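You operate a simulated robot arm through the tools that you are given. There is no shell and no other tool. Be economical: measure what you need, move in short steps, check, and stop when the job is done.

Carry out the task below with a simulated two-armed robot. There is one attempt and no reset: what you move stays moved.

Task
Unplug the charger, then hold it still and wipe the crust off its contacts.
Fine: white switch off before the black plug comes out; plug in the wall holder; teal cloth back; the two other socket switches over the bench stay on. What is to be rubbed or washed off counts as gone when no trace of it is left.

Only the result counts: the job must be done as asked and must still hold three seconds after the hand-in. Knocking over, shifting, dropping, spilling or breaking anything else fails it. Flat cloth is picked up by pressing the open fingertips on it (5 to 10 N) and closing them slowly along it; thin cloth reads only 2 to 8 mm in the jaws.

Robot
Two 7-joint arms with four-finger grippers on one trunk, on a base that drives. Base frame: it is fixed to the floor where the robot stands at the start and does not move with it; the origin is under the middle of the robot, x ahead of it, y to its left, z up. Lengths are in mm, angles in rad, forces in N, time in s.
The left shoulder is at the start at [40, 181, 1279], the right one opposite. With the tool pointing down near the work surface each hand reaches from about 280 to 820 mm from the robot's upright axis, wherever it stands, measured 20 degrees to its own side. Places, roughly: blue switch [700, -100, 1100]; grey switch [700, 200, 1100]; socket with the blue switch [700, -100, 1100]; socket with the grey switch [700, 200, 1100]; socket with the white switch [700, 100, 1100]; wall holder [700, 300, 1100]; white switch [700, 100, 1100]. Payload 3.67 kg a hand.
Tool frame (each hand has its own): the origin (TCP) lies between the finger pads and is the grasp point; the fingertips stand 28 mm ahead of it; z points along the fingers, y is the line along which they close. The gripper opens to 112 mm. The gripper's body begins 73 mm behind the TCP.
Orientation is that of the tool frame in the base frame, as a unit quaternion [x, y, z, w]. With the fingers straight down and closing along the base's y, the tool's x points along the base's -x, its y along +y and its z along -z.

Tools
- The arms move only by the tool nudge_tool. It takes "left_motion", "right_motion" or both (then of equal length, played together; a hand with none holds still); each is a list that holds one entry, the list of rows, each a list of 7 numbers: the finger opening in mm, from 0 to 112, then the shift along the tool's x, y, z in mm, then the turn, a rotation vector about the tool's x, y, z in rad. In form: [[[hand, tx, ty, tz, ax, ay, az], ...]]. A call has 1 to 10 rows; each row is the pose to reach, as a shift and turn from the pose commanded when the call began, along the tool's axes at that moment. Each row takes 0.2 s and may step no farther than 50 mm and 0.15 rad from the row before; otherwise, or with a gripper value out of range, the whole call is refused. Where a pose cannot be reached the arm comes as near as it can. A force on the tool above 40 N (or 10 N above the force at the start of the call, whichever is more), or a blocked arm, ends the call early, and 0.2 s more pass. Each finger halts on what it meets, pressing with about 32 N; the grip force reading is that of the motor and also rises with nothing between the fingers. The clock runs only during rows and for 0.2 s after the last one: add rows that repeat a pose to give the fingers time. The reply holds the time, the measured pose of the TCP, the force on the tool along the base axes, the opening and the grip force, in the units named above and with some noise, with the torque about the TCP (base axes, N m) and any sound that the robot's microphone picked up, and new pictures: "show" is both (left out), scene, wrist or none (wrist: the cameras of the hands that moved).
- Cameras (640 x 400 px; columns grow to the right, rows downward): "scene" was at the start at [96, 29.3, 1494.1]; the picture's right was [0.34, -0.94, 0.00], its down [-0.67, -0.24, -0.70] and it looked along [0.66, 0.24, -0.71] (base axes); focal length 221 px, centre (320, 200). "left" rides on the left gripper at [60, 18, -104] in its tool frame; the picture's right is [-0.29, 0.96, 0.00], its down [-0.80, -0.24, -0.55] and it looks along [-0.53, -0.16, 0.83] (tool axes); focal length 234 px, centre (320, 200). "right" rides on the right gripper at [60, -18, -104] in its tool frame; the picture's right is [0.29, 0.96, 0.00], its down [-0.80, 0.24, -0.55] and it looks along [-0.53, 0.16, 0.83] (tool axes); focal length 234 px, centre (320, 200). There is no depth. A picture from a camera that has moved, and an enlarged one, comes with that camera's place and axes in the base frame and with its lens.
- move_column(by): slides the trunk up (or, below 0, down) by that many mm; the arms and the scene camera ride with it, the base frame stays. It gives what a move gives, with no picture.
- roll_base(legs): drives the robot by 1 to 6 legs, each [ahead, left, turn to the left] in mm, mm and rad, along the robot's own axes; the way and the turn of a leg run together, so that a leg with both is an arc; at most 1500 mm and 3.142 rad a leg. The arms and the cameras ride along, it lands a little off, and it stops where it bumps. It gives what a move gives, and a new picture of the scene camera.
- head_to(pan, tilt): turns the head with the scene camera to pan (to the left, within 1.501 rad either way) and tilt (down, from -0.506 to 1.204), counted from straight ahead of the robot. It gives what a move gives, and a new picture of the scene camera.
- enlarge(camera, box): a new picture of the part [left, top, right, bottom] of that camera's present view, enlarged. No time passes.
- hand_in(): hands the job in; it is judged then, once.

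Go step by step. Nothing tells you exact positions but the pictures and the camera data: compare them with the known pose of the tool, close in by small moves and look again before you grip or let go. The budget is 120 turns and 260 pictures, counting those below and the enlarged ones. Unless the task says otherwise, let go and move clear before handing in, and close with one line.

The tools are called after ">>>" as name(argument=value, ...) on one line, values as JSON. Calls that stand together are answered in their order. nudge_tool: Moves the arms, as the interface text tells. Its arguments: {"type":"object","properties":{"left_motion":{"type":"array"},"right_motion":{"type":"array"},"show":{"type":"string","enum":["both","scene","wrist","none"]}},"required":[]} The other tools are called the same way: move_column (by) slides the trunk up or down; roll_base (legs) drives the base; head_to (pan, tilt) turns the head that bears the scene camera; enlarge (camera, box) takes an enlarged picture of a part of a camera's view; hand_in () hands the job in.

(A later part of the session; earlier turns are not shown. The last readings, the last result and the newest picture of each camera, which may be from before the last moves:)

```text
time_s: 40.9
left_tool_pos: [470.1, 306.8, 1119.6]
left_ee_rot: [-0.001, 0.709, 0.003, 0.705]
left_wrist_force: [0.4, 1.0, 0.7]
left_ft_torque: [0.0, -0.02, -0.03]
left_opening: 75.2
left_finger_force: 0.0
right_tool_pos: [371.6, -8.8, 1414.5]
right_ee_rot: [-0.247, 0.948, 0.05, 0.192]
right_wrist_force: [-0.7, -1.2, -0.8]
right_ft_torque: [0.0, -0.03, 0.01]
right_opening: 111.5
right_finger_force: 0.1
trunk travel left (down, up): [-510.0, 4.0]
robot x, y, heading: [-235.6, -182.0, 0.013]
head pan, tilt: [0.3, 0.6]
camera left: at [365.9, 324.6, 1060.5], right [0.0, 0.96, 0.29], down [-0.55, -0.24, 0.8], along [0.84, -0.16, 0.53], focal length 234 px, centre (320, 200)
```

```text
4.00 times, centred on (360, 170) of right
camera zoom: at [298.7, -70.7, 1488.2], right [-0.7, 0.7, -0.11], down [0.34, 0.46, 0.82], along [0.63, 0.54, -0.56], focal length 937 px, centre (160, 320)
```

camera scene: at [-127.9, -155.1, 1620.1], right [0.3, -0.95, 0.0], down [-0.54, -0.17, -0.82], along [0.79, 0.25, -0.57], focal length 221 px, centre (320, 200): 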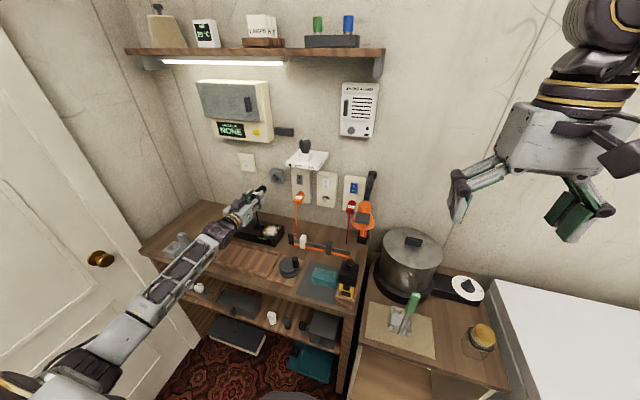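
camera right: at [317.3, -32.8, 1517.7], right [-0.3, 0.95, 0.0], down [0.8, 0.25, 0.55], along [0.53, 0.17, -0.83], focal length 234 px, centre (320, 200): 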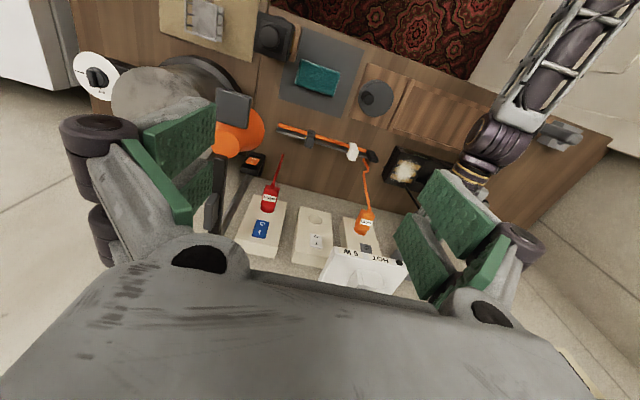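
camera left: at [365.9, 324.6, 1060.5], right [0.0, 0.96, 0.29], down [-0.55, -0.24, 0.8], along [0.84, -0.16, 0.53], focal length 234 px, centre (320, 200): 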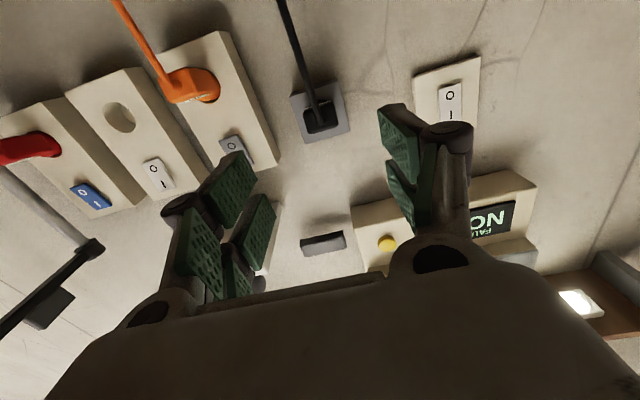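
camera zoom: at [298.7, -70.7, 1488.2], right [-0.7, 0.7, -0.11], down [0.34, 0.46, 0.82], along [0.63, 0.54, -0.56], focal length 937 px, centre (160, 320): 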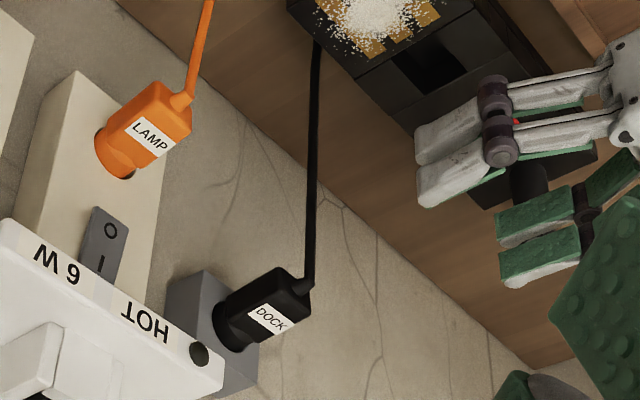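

The plug is held in the holder. Next: turn both hands back to pointing down, clear of everything.

>>> nudge_tool(left_motion=[[[75, -3, 0, -4, 0, 0.14, 0], [75, -6, 0, -8, 0, 0.28, 0], [75, -9, 0, -12, 0, 0.42, 0], [75, -12, 0, -16, 0, 0.56, 0], [75, -15, 0, -20, 0, 0.7, 0], [75, -18, 0, -24, 0, 0.84, 0], [75, -21, 0, -28, 0, 0.98, 0], [75, -24, 0, -32, 0, 1.12, 0], [75, -27, 0, -36, 0, 1.26, 0], [75, -30, 0, -40, 0, 1.4, 0]]], right_motion=[[[112, 0, 0, 0, 0, 0.13, 0], [112, 0, 0, 0, 0, 0.26, 0], [112, 0, 0, 0, 0, 0.4, 0], [112, 0, 0, 0, 0, 0.4, 0], [112, 0, 0, 0, 0, 0.4, 0], [112, 0, 0, 0, 0, 0.4, 0], [112, 0, 0, 0, 0, 0.4, 0], [112, 0, 0, 0, 0, 0.4, 0], [112, 0, 0, 0, 0, 0.4, 0], [112, 0, 0, 0, 0, 0.4, 0]]], show="none")

>>> nudge_tool(left_motion=[[[75, 0, 0, 0, 0, 0.1, 0], [75, 0, 0, 0, 0, 0.17, 0], [75, 0, 0, 0, 0, 0.17, 0], [75, 0, 0, 0, 0, 0.17, 0], [75, 0, 0, 0, 0, 0.17, 0]]], right_motion=[[[112, 10, 0, 0, 0, 0, 0.13], [112, 20, 0, 0, 0, 0, 0.26], [112, 30, 0, 0, 0, 0, 0.39], [112, 40, 0, 0, 0, 0, 0.5], [112, 40, 0, 0, 0, 0, 0.5]]], show="scene")

```text
time_s: 43.1
left_tool_pos: [429.7, 307.8, 1152.8]
left_ee_rot: [-0.002, 0.997, 0.001, 0.082]
left_wrist_force: [0.7, -0.2, -0.1]
left_ft_torque: [0.0, 0.02, -0.02]
left_opening: 74.9
left_finger_force: 0.0
right_tool_pos: [373.3, -10.0, 1414.3]
right_ee_rot: [-0.253, 0.968, 0.001, 0.0]
right_wrist_force: [0.1, -0.8, -0.1]
right_ft_torque: [0.0, 0.05, 0.02]
right_opening: 111.7
right_finger_force: 0.0
trunk travel left (down, up): [-510.0, 4.0]
robot x, y, heading: [-234.2, -185.8, 0.013]
head pan, tilt: [0.3, 0.6]
```

```text
time_s: 44.3
left_tool_pos: [430.5, 306.6, 1151.6]
left_ee_rot: [-0.002, 1.0, 0.001, -0.002]
left_wrist_force: [0.3, 0.4, -0.2]
left_ft_torque: [0.04, 0.01, 0.0]
left_opening: 75.1
left_finger_force: 0.2
right_tool_pos: [337.9, -27.8, 1415.7]
right_ee_rot: [-0.006, 1.0, 0.0, 0.0]
right_wrist_force: [-0.1, -0.4, 0.6]
right_ft_torque: [0.02, 0.04, -0.01]
right_opening: 111.9
right_finger_force: 0.0
trunk travel left (down, up): [-510.0, 4.0]
robot x, y, heading: [-238.6, -180.3, 0.013]
head pan, tilt: [0.3, 0.6]
camera scene: at [-130.3, -154.4, 1620.1], right [0.31, -0.95, 0.0], down [-0.54, -0.17, -0.82], along [0.79, 0.25, -0.57], focal length 221 px, centre (320, 200)
```

scene: 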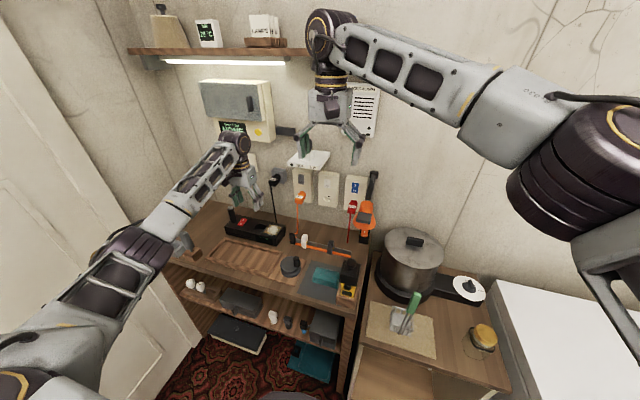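

Hands are down. I'll tuck both in toward the robot before driving left to face the dock.

>>> nudge_tool(left_motion=[[[75, 26, -23, -5, 0, 0, 0], [75, 52, -46, -10, 0, 0, 0], [75, 78, -69, -15, 0, 0, 0], [75, 104, -92, -20, 0, 0, 0], [75, 130, -115, -25, 0, 0, 0], [75, 156, -138, -30, 0, 0, 0], [75, 182, -161, -35, 0, 0, 0], [75, 208, -184, -40, 0, 0, 0], [75, 230, -207, -45, 0, 0, 0], [75, 240, -227, -48, 0, 0, 0]]], right_motion=[[[112, 17, -30, 0, 0, 0, 0], [112, 34, -60, 0, 0, 0, 0], [112, 51, -90, 0, 0, 0, 0], [112, 68, -120, 0, 0, 0, 0], [112, 85, -150, 0, 0, 0, 0], [112, 102, -180, 0, 0, 0, 0], [112, 119, -210, 0, 0, 0, 0], [112, 136, -240, 0, 0, 0, 0], [112, 153, -270, 0, 0, 0, 0], [112, 168, -300, 0, 0, 0, 0]]], show="none")

>>> roll_base(legs=[[0, 400, 0]])

```text
time_s: 46.5
left_tool_pos: [188.8, 77.8, 1202.5]
left_ee_rot: [-0.003, 1.0, 0.001, 0.0]
left_wrist_force: [-0.1, 0.3, -0.1]
left_ft_torque: [-0.01, -0.02, 0.01]
left_opening: 75.4
left_finger_force: 0.0
right_tool_pos: [170.9, -330.5, 1413.6]
right_ee_rot: [-0.006, 1.0, 0.002, -0.001]
right_wrist_force: [-0.2, -0.1, 0.2]
right_ft_torque: [0.08, 0.0, 0.0]
right_opening: 112.3
right_finger_force: 0.0
trunk travel left (down, up): [-510.0, 4.0]
robot x, y, heading: [-234.3, -186.2, 0.015]
head pan, tilt: [0.3, 0.6]
```

```text
time_s: 49.0
left_tool_pos: [184.1, 466.6, 1203.2]
left_ee_rot: [-0.003, 1.0, 0.002, -0.001]
left_wrist_force: [0.1, 0.5, 0.2]
left_ft_torque: [-0.01, 0.01, 0.01]
left_opening: 75.0
left_finger_force: 0.1
right_tool_pos: [169.5, 59.2, 1413.4]
right_ee_rot: [-0.007, 1.0, 0.001, 0.0]
right_wrist_force: [0.7, 0.4, -0.6]
right_ft_torque: [0.03, 0.01, 0.01]
right_opening: 111.8
right_finger_force: 0.0
trunk travel left (down, up): [-510.0, 4.0]
robot x, y, heading: [-237.9, 209.5, 0.011]
head pan, tilt: [0.3, 0.6]
camera scene: at [-135.8, 232.0, 1620.2], right [0.31, -0.95, 0.0], down [-0.54, -0.17, -0.83], along [0.78, 0.25, -0.56], focal length 221 px, centre (320, 200)
```

scene: 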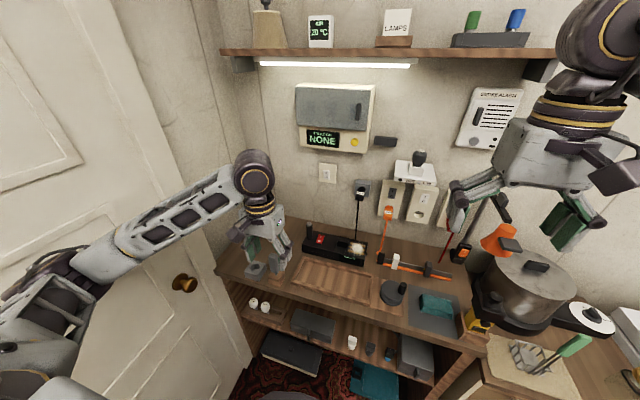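

Now forward 190 mm, then lower the trunk and look at the dock and cloth.

>>> roll_base(legs=[[190, 0, -0.011]])

>>> move_column(by=-110)

>>> head_to(pan=-0.05, tilt=0.9)

```text
time_s: 50.6
left_tool_pos: [375.1, 464.7, 1203.5]
left_ee_rot: [0.002, 1.0, 0.001, 0.001]
left_wrist_force: [-0.2, 0.4, -1.0]
left_ft_torque: [0.01, 0.0, -0.02]
left_opening: 75.7
left_finger_force: 0.0
right_tool_pos: [354.8, 58.5, 1414.8]
right_ee_rot: [-0.002, 1.0, 0.0, 0.001]
right_wrist_force: [-0.3, -0.7, 0.0]
right_ft_torque: [0.01, -0.05, 0.01]
right_opening: 111.8
right_finger_force: 0.1
trunk travel left (down, up): [-510.0, 4.0]
robot x, y, heading: [-47.4, 204.5, 0.002]
head pan, tilt: [0.3, 0.6]
camera scene: at [51.3, 234.5, 1620.5], right [0.3, -0.95, 0.0], down [-0.54, -0.17, -0.83], along [0.79, 0.25, -0.56], focal length 221 px, centre (320, 200)
```

scene: 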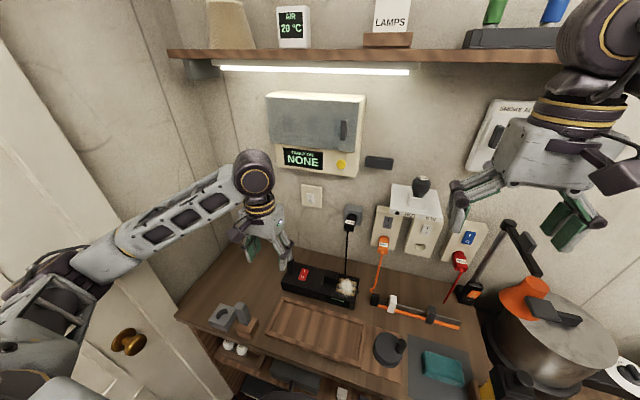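

```text
time_s: 52.0
left_tool_pos: [378.4, 464.1, 1092.1]
left_ee_rot: [0.003, 1.0, 0.001, -0.001]
left_wrist_force: [-0.1, 0.1, 0.0]
left_ft_torque: [0.01, -0.01, 0.0]
left_opening: 75.1
left_finger_force: 0.1
right_tool_pos: [359.2, 58.3, 1303.3]
right_ee_rot: [-0.002, 1.0, 0.001, 0.0]
right_wrist_force: [0.5, 0.3, -0.2]
right_ft_torque: [0.02, 0.03, 0.02]
right_opening: 112.0
right_finger_force: 0.0
trunk travel left (down, up): [-400.0, 114.0]
robot x, y, heading: [-50.1, 204.9, 0.004]
head pan, tilt: [0.3, 0.6]
```

```text
time_s: 52.8
left_tool_pos: [379.2, 464.4, 1093.4]
left_ee_rot: [0.003, 1.0, 0.001, -0.002]
left_wrist_force: [-0.1, -0.3, 0.2]
left_ft_torque: [0.01, 0.02, -0.04]
left_opening: 75.1
left_finger_force: 0.0
right_tool_pos: [357.6, 58.5, 1303.9]
right_ee_rot: [-0.003, 1.0, 0.0, 0.0]
right_wrist_force: [0.0, -0.7, -0.2]
right_ft_torque: [-0.01, 0.01, 0.04]
right_opening: 112.3
right_finger_force: 0.1
trunk travel left (down, up): [-400.0, 114.0]
robot x, y, heading: [-46.9, 206.5, 0.002]
head pan, tilt: [-0.051, 0.901]
camera scene: at [46.5, 204.5, 1485.4], right [-0.05, -1.0, 0.0], down [-0.78, 0.04, -0.62], along [0.62, -0.03, -0.78], focal length 221 px, centre (320, 200)
```

scene: 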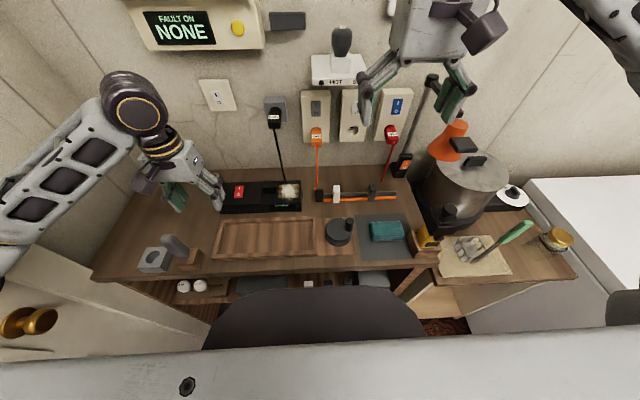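

Now close views of the dock, its post and the cloth.

>>> enlarge(camera="scene", box=[190, 150, 440, 270])

>>> enlarge(camera="right", box=[180, 0, 500, 200])

>>> enlarge(camera="left", box=[0, 0, 640, 400])

```text
2.56 times, centred on (315, 210) of scene
camera zoom: at [46.5, 204.5, 1485.4], right [-0.05, -1.0, 0.0], down [-0.78, 0.04, -0.62], along [0.62, -0.03, -0.78], focal length 566 px, centre (333, 174)
```

zoom: 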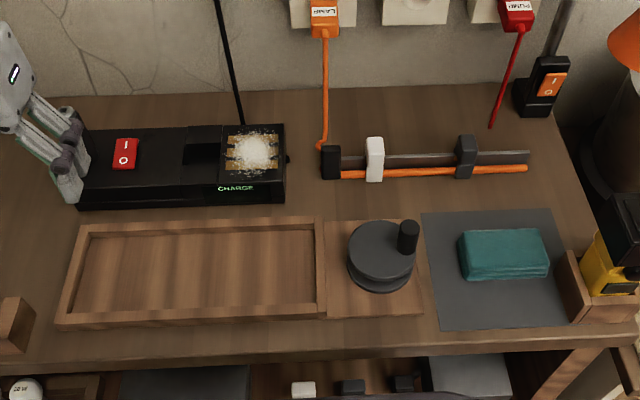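

```text
2.00 times, centred on (340, 100) of right
camera zoom: at [298.2, 40.4, 1409.0], right [-0.29, 0.96, 0.0], down [0.8, 0.24, 0.55], along [0.53, 0.16, -0.83], focal length 468 px, centre (280, 400)
```

zoom: 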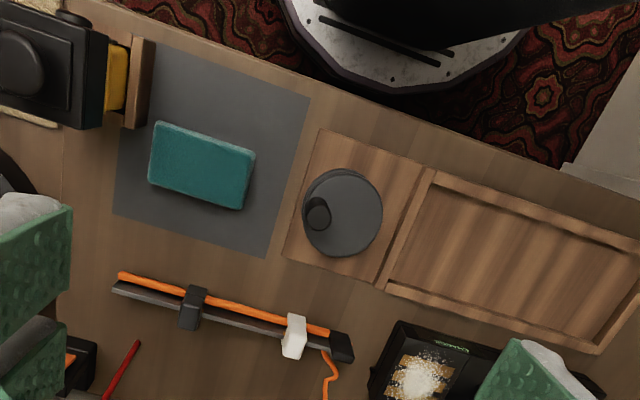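

```text
1.00 times, centred on (320, 200) of left (not enlarged: the box is as wide or as high as the picture)
camera zoom: at [318.6, 483.0, 1196.5], right [0.29, 0.96, 0.0], down [0.8, -0.25, 0.55], along [0.53, -0.16, -0.83], focal length 234 px, centre (320, 200)
```

zoom: 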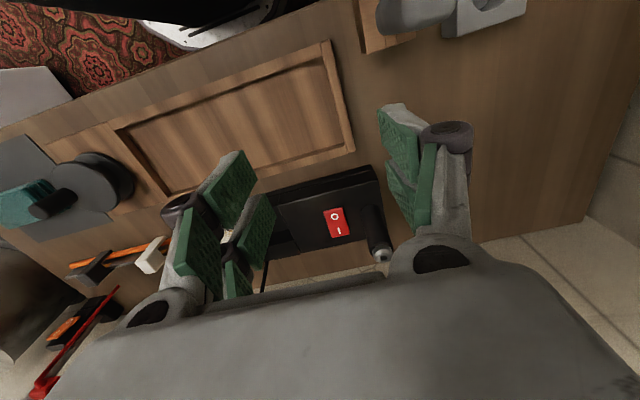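

The cloth is a folded pad, 98 × 52 mm, centred at about [379, -15, 905] (top). The crust is at about [523, 283, 931], and the post at the dock's left end at about [521, 493]. I'll look at the post closely to see if it's a handle.

>>> enlarge(camera="left", box=[250, 150, 410, 290])

```text
2.86 times, centred on (330, 220) of left
camera zoom: at [318.6, 483.0, 1196.5], right [0.29, 0.96, 0.0], down [0.8, -0.25, 0.55], along [0.53, -0.16, -0.83], focal length 669 px, centre (291, 143)
```

zoom: 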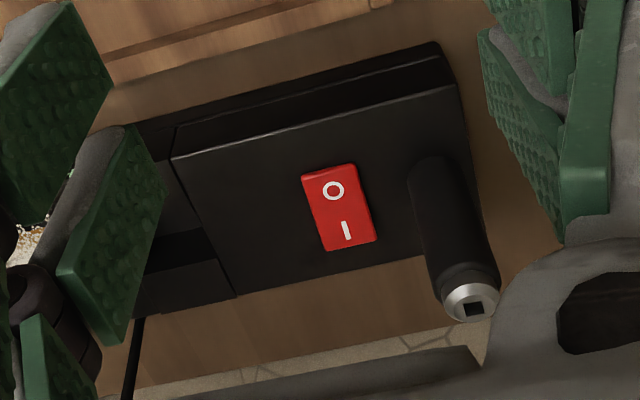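

It's a fixed vertical handle on the dock's left end, which suits the left gripper. I'll move the left hand above it.

>>> nudge_tool(left_motion=[[[75, -35, 7, 0, 0, 0, 0], [75, -70, 14, 0, 0, 0, 0], [75, -105, 21, 0, 0, 0, 0], [75, -137, 28, 0, 0, 0, 0], [75, -137, 28, 0, 0, 0, 0]]], show="both")

>>> enlarge(camera="left", box=[200, 60, 440, 270])

>>> enlarge(camera="scene", box=[140, 120, 300, 220])

```text
time_s: 54.0
left_tool_pos: [514.2, 494.9, 1089.4]
left_ee_rot: [0.004, 1.0, 0.001, 0.0]
left_wrist_force: [-0.2, -0.1, 0.4]
left_ft_torque: [0.02, 0.0, -0.04]
left_opening: 75.0
left_finger_force: 0.1
right_tool_pos: [356.8, 58.0, 1304.3]
right_ee_rot: [-0.002, 1.0, 0.001, -0.001]
right_wrist_force: [-0.3, 0.1, -0.3]
right_ft_torque: [-0.03, -0.01, -0.03]
right_opening: 112.1
right_finger_force: 0.1
trunk travel left (down, up): [-400.0, 114.0]
robot x, y, heading: [-49.3, 205.6, -0.0]
head pan, tilt: [-0.051, 0.901]
camera scene: at [45.9, 204.5, 1485.4], right [-0.05, -1.0, 0.0], down [-0.78, 0.04, -0.62], along [0.62, -0.03, -0.78], focal length 221 px, centre (320, 200)
camera left: at [456.3, 512.2, 1193.6], right [0.29, 0.96, 0.0], down [0.8, -0.25, 0.55], along [0.53, -0.16, -0.83], focal length 234 px, centre (320, 200)
```

scene: 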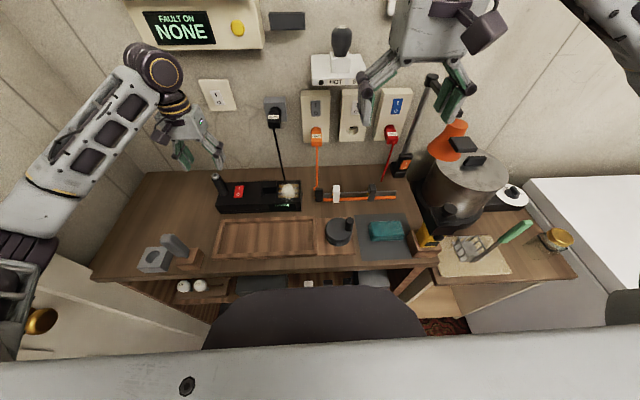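
left: 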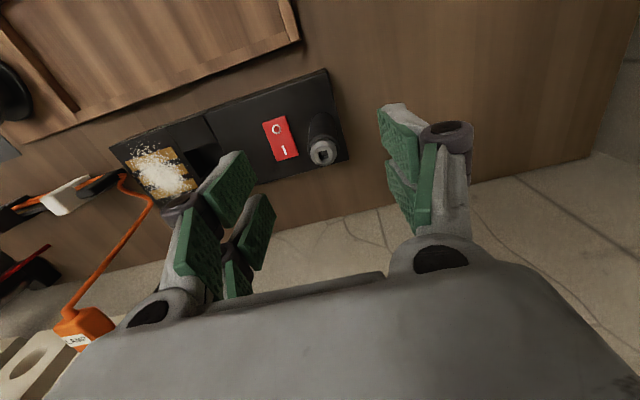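

```text
1.90 times, centred on (320, 165) of left
camera zoom: at [456.3, 512.2, 1193.6], right [0.29, 0.96, 0.0], down [0.8, -0.25, 0.55], along [0.53, -0.16, -0.83], focal length 446 px, centre (320, 267)
```

zoom: 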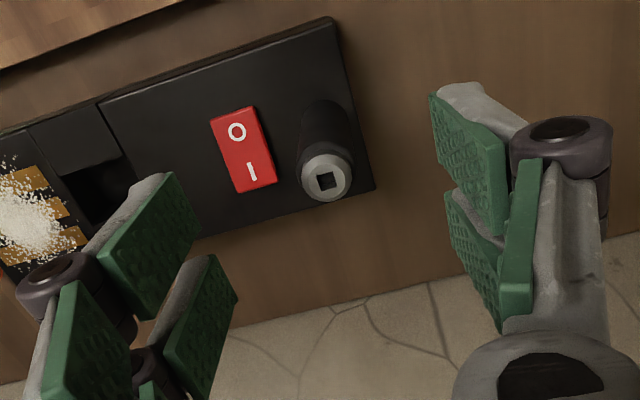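

```text
4.00 times, centred on (220, 170) of scene
camera zoom: at [45.9, 204.5, 1485.4], right [-0.05, -1.0, 0.0], down [-0.78, 0.04, -0.62], along [0.62, -0.03, -0.78], focal length 884 px, centre (720, 320)
```

zoom: 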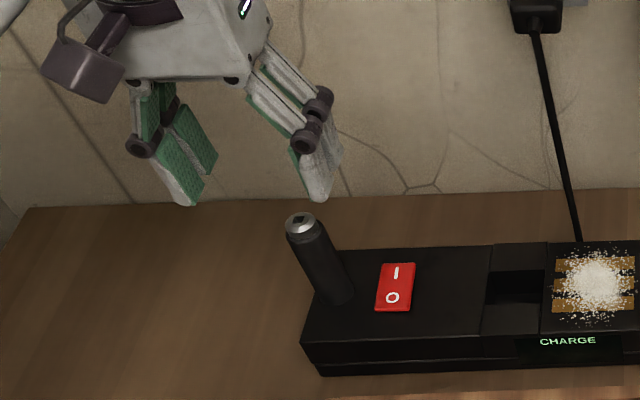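

The handle is at about [529, 493], with its top at z 997. Descending around it with the fingers open.

>>> nudge_tool(left_motion=[[[75, -8, -1, 20, 0, 0, 0], [75, -15, -1.5, 45, 0, 0, 0], [75, -15, -1.5, 70, 0, 0, 0], [75, -15, -1.5, 95, 0, 0, 0], [75, -15, -1.5, 118, 0, 0, 0], [75, -15, -1.5, 118, 0, 0, 0]]], show="wrist")

>>> enlarge(camera="scene", box=[140, 120, 300, 220])

```text
time_s: 55.4
left_tool_pos: [531.6, 492.7, 975.2]
left_ee_rot: [0.003, 1.0, 0.001, -0.001]
left_wrist_force: [0.5, 0.4, -0.3]
left_ft_torque: [0.0, 0.01, 0.0]
left_opening: 75.0
left_finger_force: 0.0
right_tool_pos: [357.5, 57.9, 1303.1]
right_ee_rot: [-0.002, 1.0, 0.0, 0.0]
right_wrist_force: [-0.1, 0.9, -0.6]
right_ft_torque: [-0.01, -0.02, 0.02]
right_opening: 112.1
right_finger_force: 0.0
trunk travel left (down, up): [-400.0, 114.0]
robot x, y, heading: [-46.2, 202.9, 0.001]
head pan, tilt: [-0.051, 0.901]
camera left: at [470.6, 509.6, 1078.2], right [0.29, 0.96, 0.0], down [0.8, -0.25, 0.55], along [0.53, -0.16, -0.83], focal length 234 px, centre (320, 200)
```

left: 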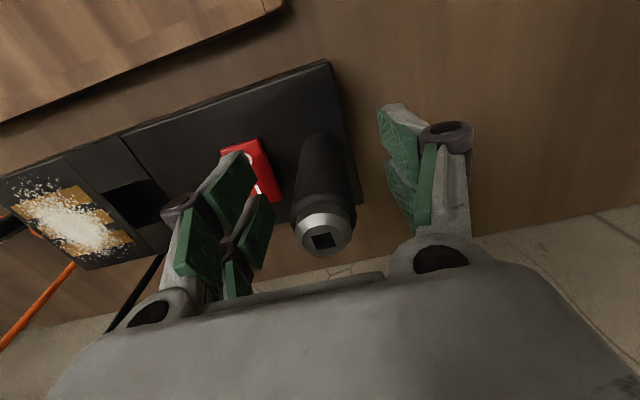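

```text
4.00 times, centred on (220, 170) of scene
camera zoom: at [46.5, 204.2, 1485.4], right [-0.05, -1.0, 0.0], down [-0.78, 0.04, -0.62], along [0.62, -0.03, -0.78], focal length 884 px, centre (720, 320)
```

zoom: 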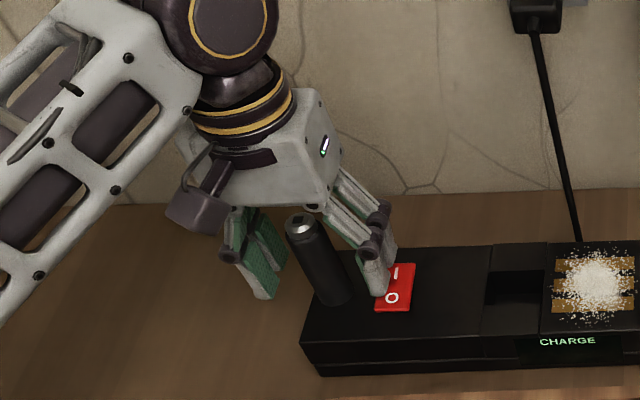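

The handle is between the fingers. Closing gently on it.

>>> nudge_tool(left_motion=[[[60, -3, 0, 0, 0, 0, 0], [48, -3, 0, 0, 0, 0, 0], [38, -3, 0, 0, 0, 0, 0], [30, -3, 0, 0, 0, 0, 0], [24, -3, 0, 0, 0, 0, 0], [18, -3, 0, 0, 0, 0, 0], [10, -3, 0, 0, 0, 0, 0]]], show="wrist")

>>> enlarge(camera="scene", box=[140, 120, 300, 220])

```text
time_s: 57.0
left_tool_pos: [533.4, 490.9, 974.6]
left_ee_rot: [0.004, 1.0, 0.001, -0.001]
left_wrist_force: [-1.5, -0.1, 4.9]
left_ft_torque: [-0.25, -0.4, -0.47]
left_opening: 24.8
left_finger_force: 31.3
right_tool_pos: [358.8, 57.5, 1303.4]
right_ee_rot: [-0.002, 1.0, 0.0, 0.0]
right_wrist_force: [0.3, -1.1, -1.2]
right_ft_torque: [0.01, 0.01, -0.04]
right_opening: 111.9
right_finger_force: 0.0
trunk travel left (down, up): [-400.0, 114.0]
robot x, y, heading: [-48.5, 203.8, 0.0]
head pan, tilt: [-0.051, 0.901]
camera left: at [473.7, 509.4, 1078.5], right [0.29, 0.96, 0.0], down [0.8, -0.25, 0.55], along [0.53, -0.16, -0.83], focal length 234 px, centre (320, 200)
```

left: 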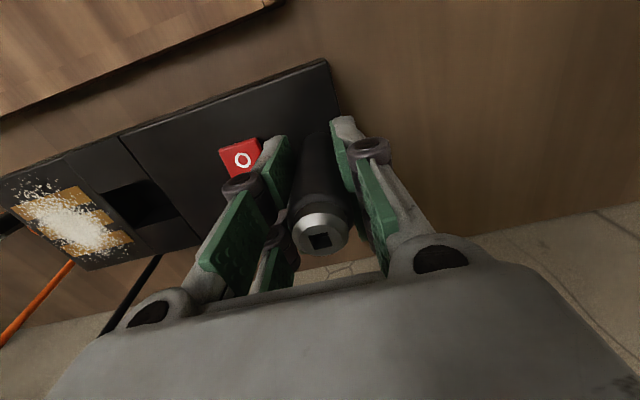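

```text
4.00 times, centred on (220, 170) of scene
camera zoom: at [46.6, 204.3, 1485.4], right [-0.05, -1.0, 0.0], down [-0.78, 0.04, -0.62], along [0.62, -0.03, -0.78], focal length 884 px, centre (720, 320)
```

zoom: 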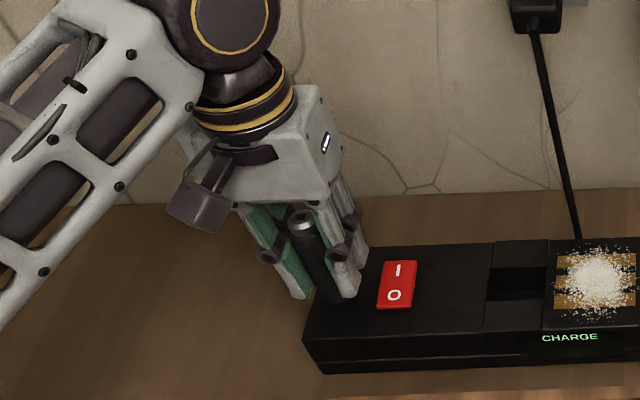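

The handle is solid and held. Now the right hand to the cloth: down to just above [379, -15].

>>> nudge_tool(right_motion=[[[100, -3, -11, 46, 0, 0, 0], [90, -6, -22, 92, 0, 0, 0], [80, -9, -33, 138, 0, 0, 0], [70, -12, -44, 184, 0, 0, 0], [60, -15, -55, 230, 0, 0, 0], [60, -18, -66, 276, 0, 0, 0], [60, -21, -73, 320, 0, 0, 0], [60, -21, -73, 320, 0, 0, 0]]], show="both")

>>> enlarge(camera="scene", box=[300, 180, 460, 280])

```text
time_s: 58.8
left_tool_pos: [533.6, 492.3, 974.3]
left_ee_rot: [0.004, 1.0, 0.001, -0.001]
left_wrist_force: [0.2, 1.4, 2.2]
left_ft_torque: [-0.01, -0.36, 0.19]
left_opening: 23.9
left_finger_force: 32.1
right_tool_pos: [377.9, -13.9, 985.3]
right_ee_rot: [-0.002, 1.0, 0.0, 0.0]
right_wrist_force: [0.1, -0.2, -0.6]
right_ft_torque: [-0.01, 0.03, 0.01]
right_opening: 60.0
right_finger_force: 0.1
trunk travel left (down, up): [-400.0, 114.0]
robot x, y, heading: [-45.8, 206.5, 0.004]
head pan, tilt: [-0.051, 0.901]
camera scene: at [46.2, 204.3, 1485.4], right [-0.05, -1.0, 0.0], down [-0.78, 0.04, -0.62], along [0.62, -0.03, -0.78], focal length 221 px, centre (320, 200)
camera right: at [318.3, -32.2, 1089.9], right [-0.29, 0.96, 0.0], down [0.8, 0.24, 0.55], along [0.53, 0.16, -0.83], focal length 234 px, centre (320, 200)
```

scene: 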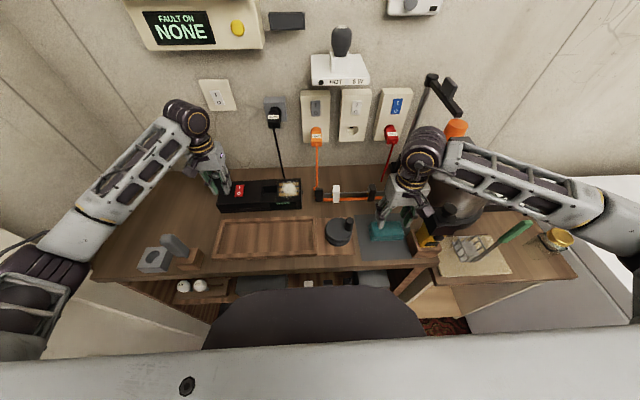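
right: 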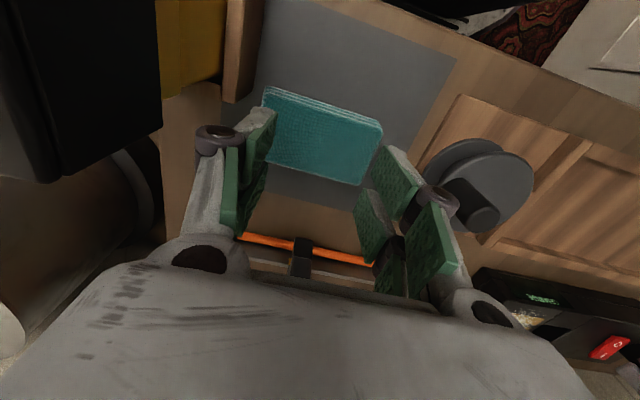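

```text
4.00 times, centred on (380, 230) of scene
camera zoom: at [46.2, 204.3, 1485.4], right [-0.05, -1.0, 0.0], down [-0.78, 0.04, -0.62], along [0.62, -0.03, -0.78], focal length 884 px, centre (80, 80)
```

zoom: 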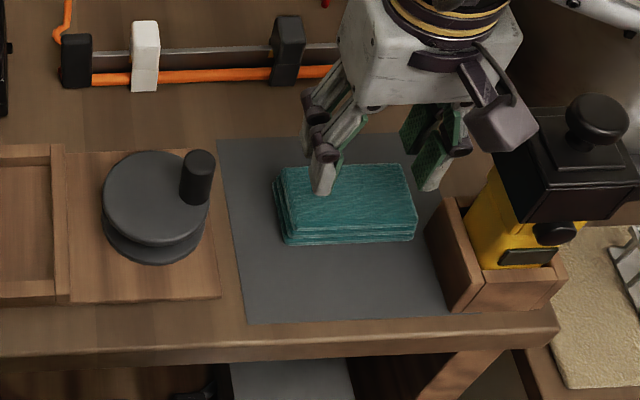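

The cloth is a folded stack under the open fingers. Lowering until just above it, then touching in small steps.

>>> nudge_tool(right_motion=[[[60, 0, 0, 20, 0, 0, 0], [60, 0, 0, 38, 0, 0, 0], [60, 0, 0, 44, 0, 0, 0], [60, 0, 0, 47, 0, 0, 0], [60, 0, 0, 50, 0, 0, 0], [60, 0, 0, 50, 0, 0, 0]]], show="wrist")

```text
time_s: 60.2
left_tool_pos: [530.6, 492.6, 975.3]
left_ee_rot: [0.003, 1.0, 0.001, -0.001]
left_wrist_force: [0.3, 0.9, -0.9]
left_ft_torque: [-0.23, -0.07, -0.01]
left_opening: 23.8
left_finger_force: 31.9
right_tool_pos: [381.6, -14.7, 941.1]
right_ee_rot: [-0.002, 1.0, 0.0, 0.007]
right_wrist_force: [-4.4, -9.2, 39.8]
right_ft_torque: [-0.89, 1.18, 0.27]
right_opening: 36.8
right_finger_force: 20.9
trunk travel left (down, up): [-400.0, 114.0]
robot x, y, heading: [-49.7, 206.9, 0.006]
head pan, tilt: [-0.051, 0.901]
stopped in row 6 (right hand): the force on the tool passed its limit at 46 N (the readings are from after the stop); the commanded pose is now the measured one
camera right: at [320.0, -32.9, 1045.1], right [-0.29, 0.96, 0.0], down [0.79, 0.24, 0.56], along [0.54, 0.16, -0.83], focal length 234 px, centre (320, 200)
```

right: 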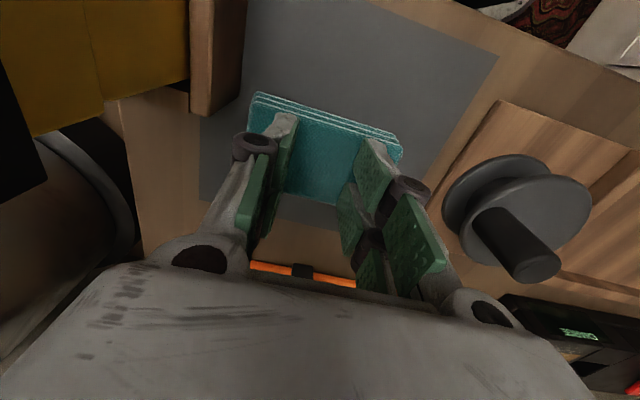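

Pressed too hard (top is at about z 914). I'll ease up to 5–10 N.

>>> nudge_tool(right_motion=[[[60, 0, 0, -3, 0, 0, 0], [60, 0, 0, -4, 0, 0, 0], [60, 0, 0, -4, 0, 0, 0]]], show="none")

```text
time_s: 61.0
left_tool_pos: [532.6, 492.4, 974.6]
left_ee_rot: [0.004, 1.0, 0.001, -0.001]
left_wrist_force: [0.4, 1.8, 8.8]
left_ft_torque: [-0.54, -0.67, -0.31]
left_opening: 23.8
left_finger_force: 31.7
right_tool_pos: [380.0, -14.9, 940.0]
right_ee_rot: [-0.002, 1.0, 0.0, 0.003]
right_wrist_force: [0.1, 0.1, -0.4]
right_ft_torque: [0.04, -0.02, 0.0]
right_opening: 60.0
right_finger_force: 0.0
trunk travel left (down, up): [-400.0, 114.0]
robot x, y, heading: [-50.3, 205.8, 0.006]
head pan, tilt: [-0.051, 0.901]
```

>>> nudge_tool(right_motion=[[[60, 0, 0, 1, 0, 0, 0], [60, 0, 0, 2, 0, 0, 0], [60, 0, 0, 2, 0, 0, 0]]], show="none")

```text
time_s: 61.8
left_tool_pos: [532.3, 491.3, 973.6]
left_ee_rot: [0.003, 1.0, 0.002, -0.002]
left_wrist_force: [2.1, 2.0, 11.6]
left_ft_torque: [-0.5, -0.95, -0.37]
left_opening: 23.6
left_finger_force: 32.1
right_tool_pos: [380.7, -16.2, 939.6]
right_ee_rot: [-0.002, 1.0, 0.0, 0.003]
right_wrist_force: [0.8, 0.1, 0.9]
right_ft_torque: [-0.03, -0.01, 0.0]
right_opening: 59.7
right_finger_force: 0.0
trunk travel left (down, up): [-400.0, 114.0]
robot x, y, heading: [-48.3, 205.4, 0.002]
head pan, tilt: [-0.051, 0.901]
```

>>> nudge_tool(right_motion=[[[60, 0, 0, 1, 0, 0, 0], [60, 0, 0, 2, 0, 0, 0], [60, 0, 0, 2, 0, 0, 0]]], show="none")

```text
time_s: 62.6
left_tool_pos: [532.0, 491.8, 974.9]
left_ee_rot: [0.003, 1.0, 0.002, -0.001]
left_wrist_force: [3.3, -1.1, 10.8]
left_ft_torque: [0.06, -0.92, -0.05]
left_opening: 23.5
left_finger_force: 31.7
right_tool_pos: [380.3, -15.1, 938.4]
right_ee_rot: [-0.002, 1.0, 0.002, 0.005]
right_wrist_force: [1.5, -1.3, 19.2]
right_ft_torque: [-0.17, 0.16, 0.04]
right_opening: 61.7
right_finger_force: 1.5
trunk travel left (down, up): [-400.0, 114.0]
robot x, y, heading: [-50.6, 203.8, 0.003]
head pan, tilt: [-0.051, 0.901]
```

19 N is a bit much; easing 1 mm while closing slowly along the cloth.

>>> nudge_tool(right_motion=[[[60, 0, 0, -1, 0, 0, 0], [55, 0, 0, -1, 0, 0, 0], [49, 0, 0, -1, 0, 0, 0], [43, 0, 0, -1, 0, 0, 0], [37, 0, 0, -1, 0, 0, 0], [31, 0, 0, -1, 0, 0, 0], [25, 0, 0, -1, 0, 0, 0], [19, 0, 0, -1, 0, 0, 0], [13, 0, 0, -1, 0, 0, 0], [7, 0, 0, -1, 0, 0, 0]]], show="wrist")

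>>> enlarge(camera="scene", box=[340, 190, 440, 260])

```text
time_s: 63.6
left_tool_pos: [532.4, 491.7, 973.7]
left_ee_rot: [0.004, 1.0, 0.002, -0.001]
left_wrist_force: [-3.4, 1.8, 10.5]
left_ft_torque: [-0.19, -0.38, -0.02]
left_opening: 23.4
left_finger_force: 32.3
right_tool_pos: [382.1, -16.3, 938.4]
right_ee_rot: [0.0, 1.0, 0.0, 0.004]
right_wrist_force: [-0.9, 0.1, 5.0]
right_ft_torque: [0.06, 0.33, -0.04]
right_opening: 5.9
right_finger_force: 16.9
trunk travel left (down, up): [-400.0, 114.0]
robot x, y, heading: [-46.6, 206.2, -0.0]
head pan, tilt: [-0.051, 0.901]
stopped in row 5 (right hand): the force on the tool passed its limit at 58 N (the readings are from after the stop); the commanded pose is now the measured one
camera right: at [321.0, -33.6, 1043.5], right [-0.29, 0.96, 0.0], down [0.79, 0.24, 0.56], along [0.54, 0.16, -0.83], focal length 234 px, centre (320, 200)
```

right: 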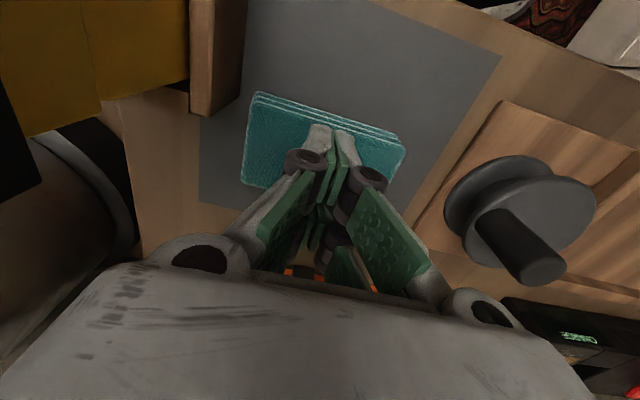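

```text
5.71 times, centred on (390, 225) of scene
camera zoom: at [45.9, 203.7, 1485.0], right [-0.05, -1.0, 0.0], down [-0.78, 0.04, -0.62], along [0.62, -0.03, -0.78], focal length 1264 px, centre (-80, 57)
```

zoom: 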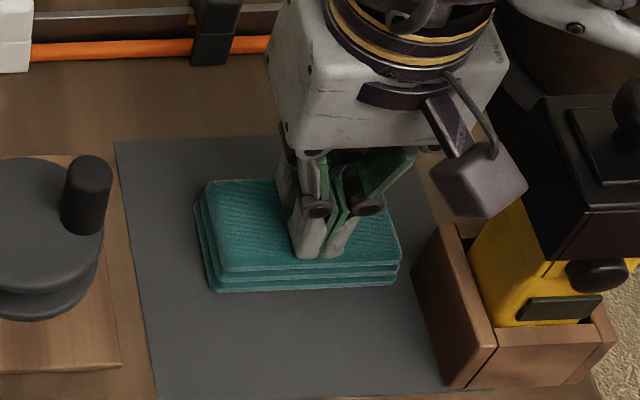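

Opening 5.9 mm, which suggests the cloth is pinched. I'll firm the grip and lift a little to check.

>>> nudge_tool(right_motion=[[[0, 0, 0, 0, 0, 0, 0], [0, 0, 0, 0, 0, 0, 0], [0, 0, 0, -10, 0, 0, 0], [0, 0, 0, -30, 0, 0, 0], [0, 0, 0, -60, 0, 0, 0], [0, 0, 0, -60, 0, 0, 0]]], show="wrist")

>>> enlarge(camera="scene", box=[340, 170, 440, 260])

```text
time_s: 65.0
left_tool_pos: [532.1, 490.5, 974.5]
left_ee_rot: [0.004, 1.0, 0.002, -0.001]
left_wrist_force: [4.4, 1.1, 17.3]
left_ft_torque: [-0.18, -1.42, -0.42]
left_opening: 23.2
left_finger_force: 32.1
right_tool_pos: [380.9, -17.2, 998.9]
right_ee_rot: [-0.002, 1.0, 0.0, 0.005]
right_wrist_force: [0.5, 0.0, -1.0]
right_ft_torque: [-0.01, 0.0, 0.02]
right_opening: 0.0
right_finger_force: 31.6
trunk travel left (down, up): [-400.0, 114.0]
robot x, y, heading: [-49.0, 206.8, 0.006]
head pan, tilt: [-0.051, 0.901]
camera right: at [320.7, -35.1, 1103.4], right [-0.29, 0.96, 0.0], down [0.79, 0.24, 0.56], along [0.54, 0.16, -0.83], focal length 234 px, centre (320, 200)
```

right: 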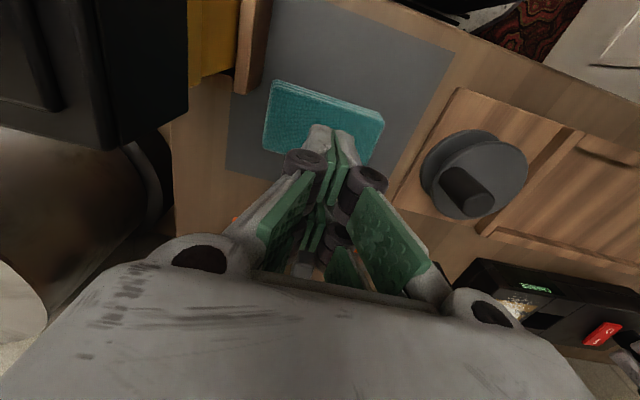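

```text
4.44 times, centred on (390, 215) of scene
camera zoom: at [45.1, 203.4, 1485.5], right [-0.05, -1.0, 0.0], down [-0.78, 0.04, -0.62], along [0.62, -0.03, -0.78], focal length 983 px, centre (9, 133)
```

zoom: 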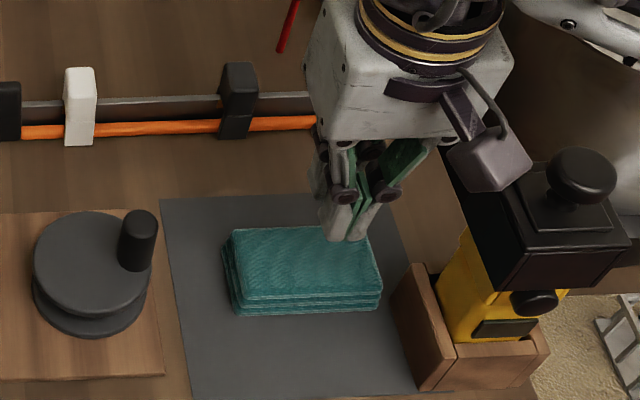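

The cloth behaves as a thick folded pad, so the pinch slid off. I'll grip it from the sides across its 52 mm width: yaw the right hand 90°, opening 80. I'll also relieve the left hand's downward load slightly.

>>> nudge_tool(right_motion=[[[10, 0, 0, -3, 0, 0, 0.15], [20, 0, 0, -6, 0, 0, 0.3], [30, 0, 0, -9, 0, 0, 0.45], [40, 0, 0, -12, 0, 0, 0.6], [50, 0, 0, -12, 0, 0, 0.75], [60, 0, 0, -12, 0, 0, 0.9], [70, 0, 0, -12, 0, 0, 1.05], [80, 0, 0, -12, 0, 0, 1.2], [80, 0, 0, -12, 0, 0, 1.35], [80, 0, 0, -12, 0, 0, 1.5]]], left_motion=[[[10, 0, 0, -1, 0, 0, 0], [10, 0, 0, -1.5, 0, 0, 0], [10, 0, 0, -1.5, 0, 0, 0], [10, 0, 0, -1.5, 0, 0, 0], [10, 0, 0, -1.5, 0, 0, 0], [10, 0, 0, -1.5, 0, 0, 0], [10, 0, 0, -1.5, 0, 0, 0], [10, 0, 0, -1.5, 0, 0, 0], [10, 0, 0, -1.5, 0, 0, 0], [10, 0, 0, -1.5, 0, 0, 0]]], show="none")

>>> nudge_tool(right_motion=[[[80, 0, 0, 0, 0, 0, 0.07], [80, 0, 0, 0, 0, 0, 0.07]]], show="wrist")

>>> enlarge(camera="scene", box=[340, 170, 440, 260])

```text
time_s: 67.2
left_tool_pos: [532.2, 491.8, 974.9]
left_ee_rot: [0.003, 1.0, 0.002, -0.002]
left_wrist_force: [-2.5, 1.5, 8.8]
left_ft_torque: [-0.08, -0.45, 0.31]
left_opening: 23.2
left_finger_force: 31.8
right_tool_pos: [379.1, -17.1, 1011.9]
right_ee_rot: [0.682, 0.732, 0.003, 0.004]
right_wrist_force: [0.5, -0.3, 0.8]
right_ft_torque: [-0.01, -0.04, 0.02]
right_opening: 80.3
right_finger_force: 0.0
trunk travel left (down, up): [-400.0, 114.0]
robot x, y, heading: [-47.3, 206.3, 0.005]
head pan, tilt: [-0.051, 0.901]
```

```text
time_s: 67.8
left_tool_pos: [532.2, 491.1, 974.5]
left_ee_rot: [0.003, 1.0, 0.002, -0.004]
left_wrist_force: [-1.9, 1.4, 5.6]
left_ft_torque: [0.07, -0.33, 0.01]
left_opening: 23.2
left_finger_force: 32.2
right_tool_pos: [381.5, -16.1, 1011.5]
right_ee_rot: [0.706, 0.708, 0.004, 0.004]
right_wrist_force: [-1.3, -0.2, 0.6]
right_ft_torque: [0.03, 0.01, 0.03]
right_opening: 80.0
right_finger_force: 0.0
trunk travel left (down, up): [-400.0, 114.0]
robot x, y, heading: [-49.1, 207.0, 0.005]
head pan, tilt: [-0.051, 0.901]
camera right: at [361.6, 44.0, 1115.8], right [0.96, 0.29, 0.01], down [0.24, -0.8, 0.56], along [0.17, -0.53, -0.83], focal length 234 px, centre (320, 200)
```

right: 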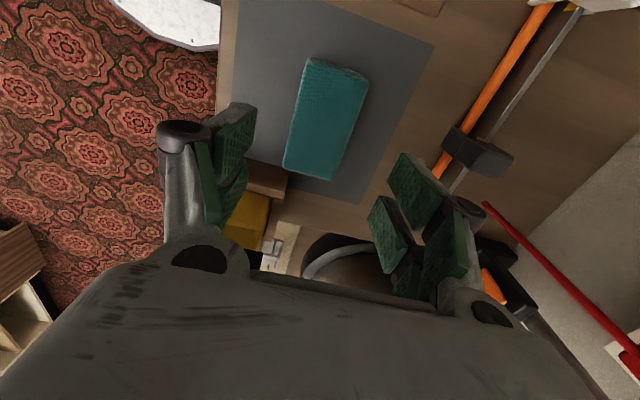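

```text
4.44 times, centred on (390, 215) of scene
camera zoom: at [45.6, 203.6, 1485.4], right [-0.05, -1.0, 0.0], down [-0.78, 0.04, -0.62], along [0.62, -0.03, -0.78], focal length 983 px, centre (9, 133)
```

zoom: 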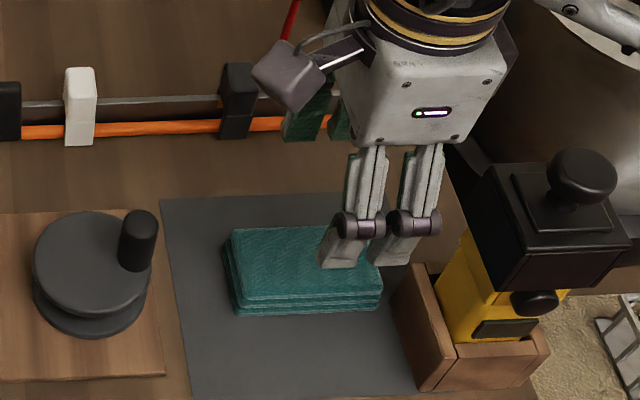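

I'll centre over the pad (about [381, -8]) and descend with the fingers straddling it, tips stopping about 10 mm above the mat.

>>> nudge_tool(right_motion=[[[80, 4, 0, 20, 0, 0, 0], [80, 8, 0, 40, 0, 0, 0], [80, 8, 0, 60, 0, 0, 0], [80, 8, 0, 72, 0, 0, 0], [80, 8, 0, 80, 0, 0, 0], [80, 8, 0, 80, 0, 0, 0]]], show="wrist")

>>> enlarge(camera="scene", box=[340, 170, 440, 260])

```text
time_s: 69.2
left_tool_pos: [531.3, 491.7, 975.7]
left_ee_rot: [0.004, 1.0, 0.002, -0.003]
left_wrist_force: [-0.9, -0.8, 5.2]
left_ft_torque: [0.01, -0.33, 0.13]
left_opening: 23.1
left_finger_force: 31.9
right_tool_pos: [380.7, -8.2, 930.8]
right_ee_rot: [0.706, 0.708, 0.003, 0.003]
right_wrist_force: [-0.1, 0.1, -0.1]
right_ft_torque: [0.0, 0.0, -0.03]
right_opening: 80.1
right_finger_force: 0.0
trunk travel left (down, up): [-400.0, 114.0]
robot x, y, heading: [-49.1, 204.8, 0.007]
head pan, tilt: [-0.051, 0.901]
camera right: at [362.8, 51.4, 1035.4], right [0.96, 0.29, 0.01], down [0.24, -0.8, 0.56], along [0.17, -0.53, -0.83], focal length 234 px, centre (320, 200)
```

right: 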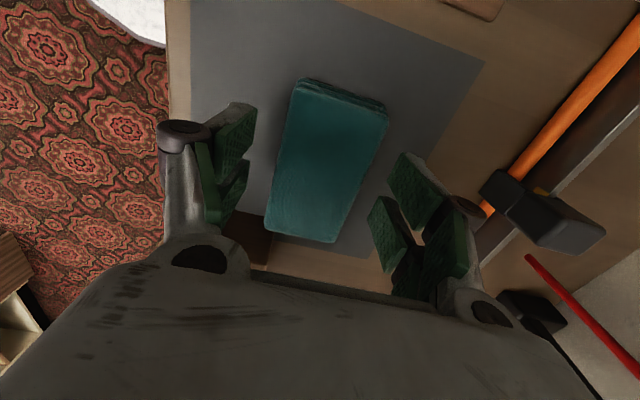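

```text
4.44 times, centred on (390, 215) of scene
camera zoom: at [45.9, 203.6, 1485.4], right [-0.05, -1.0, 0.0], down [-0.78, 0.04, -0.62], along [0.62, -0.03, -0.78], focal length 983 px, centre (9, 133)
```

zoom: 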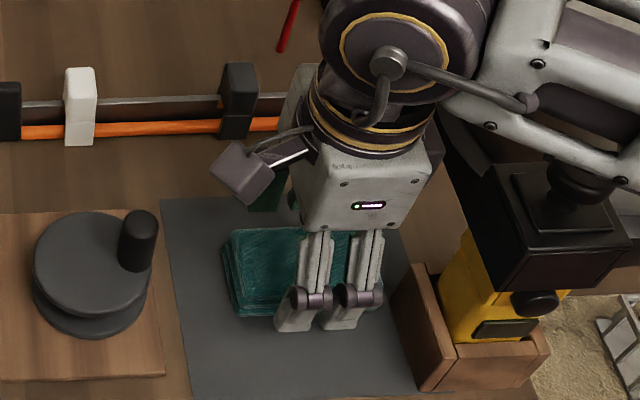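

Straddled. Closing on the pad's sides.

>>> nudge_tool(right_motion=[[[68, 0, 0, 0, 0, 0, 0], [58, 0, 0, 0, 0, 0, 0], [50, 0, 0, 0, 0, 0, 0], [44, 0, 0, 0, 0, 0, 0], [38, 0, 0, 0, 0, 0, 0], [32, 0, 0, 0, 0, 0, 0], [26, 0, 0, 0, 0, 0, 0]]], show="wrist")

```text
time_s: 70.8
left_tool_pos: [531.8, 490.5, 973.9]
left_ee_rot: [0.003, 1.0, 0.001, -0.003]
left_wrist_force: [0.2, -1.5, 5.1]
left_ft_torque: [-0.01, -0.51, 0.03]
left_opening: 23.1
left_finger_force: 32.1
right_tool_pos: [381.6, -7.6, 931.6]
right_ee_rot: [0.706, 0.708, 0.003, 0.004]
right_wrist_force: [1.3, 0.0, 1.9]
right_ft_torque: [0.03, 0.01, 0.01]
right_opening: 55.4
right_finger_force: 32.0
trunk travel left (down, up): [-400.0, 114.0]
robot x, y, heading: [-44.6, 206.1, 0.004]
head pan, tilt: [-0.051, 0.901]
camera right: at [362.9, 51.5, 1035.8], right [0.96, 0.29, 0.01], down [0.24, -0.8, 0.56], along [0.17, -0.53, -0.83], focal length 234 px, centre (320, 200)
```

right: 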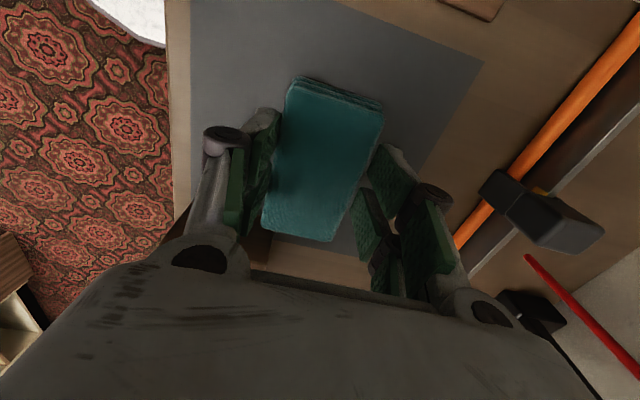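

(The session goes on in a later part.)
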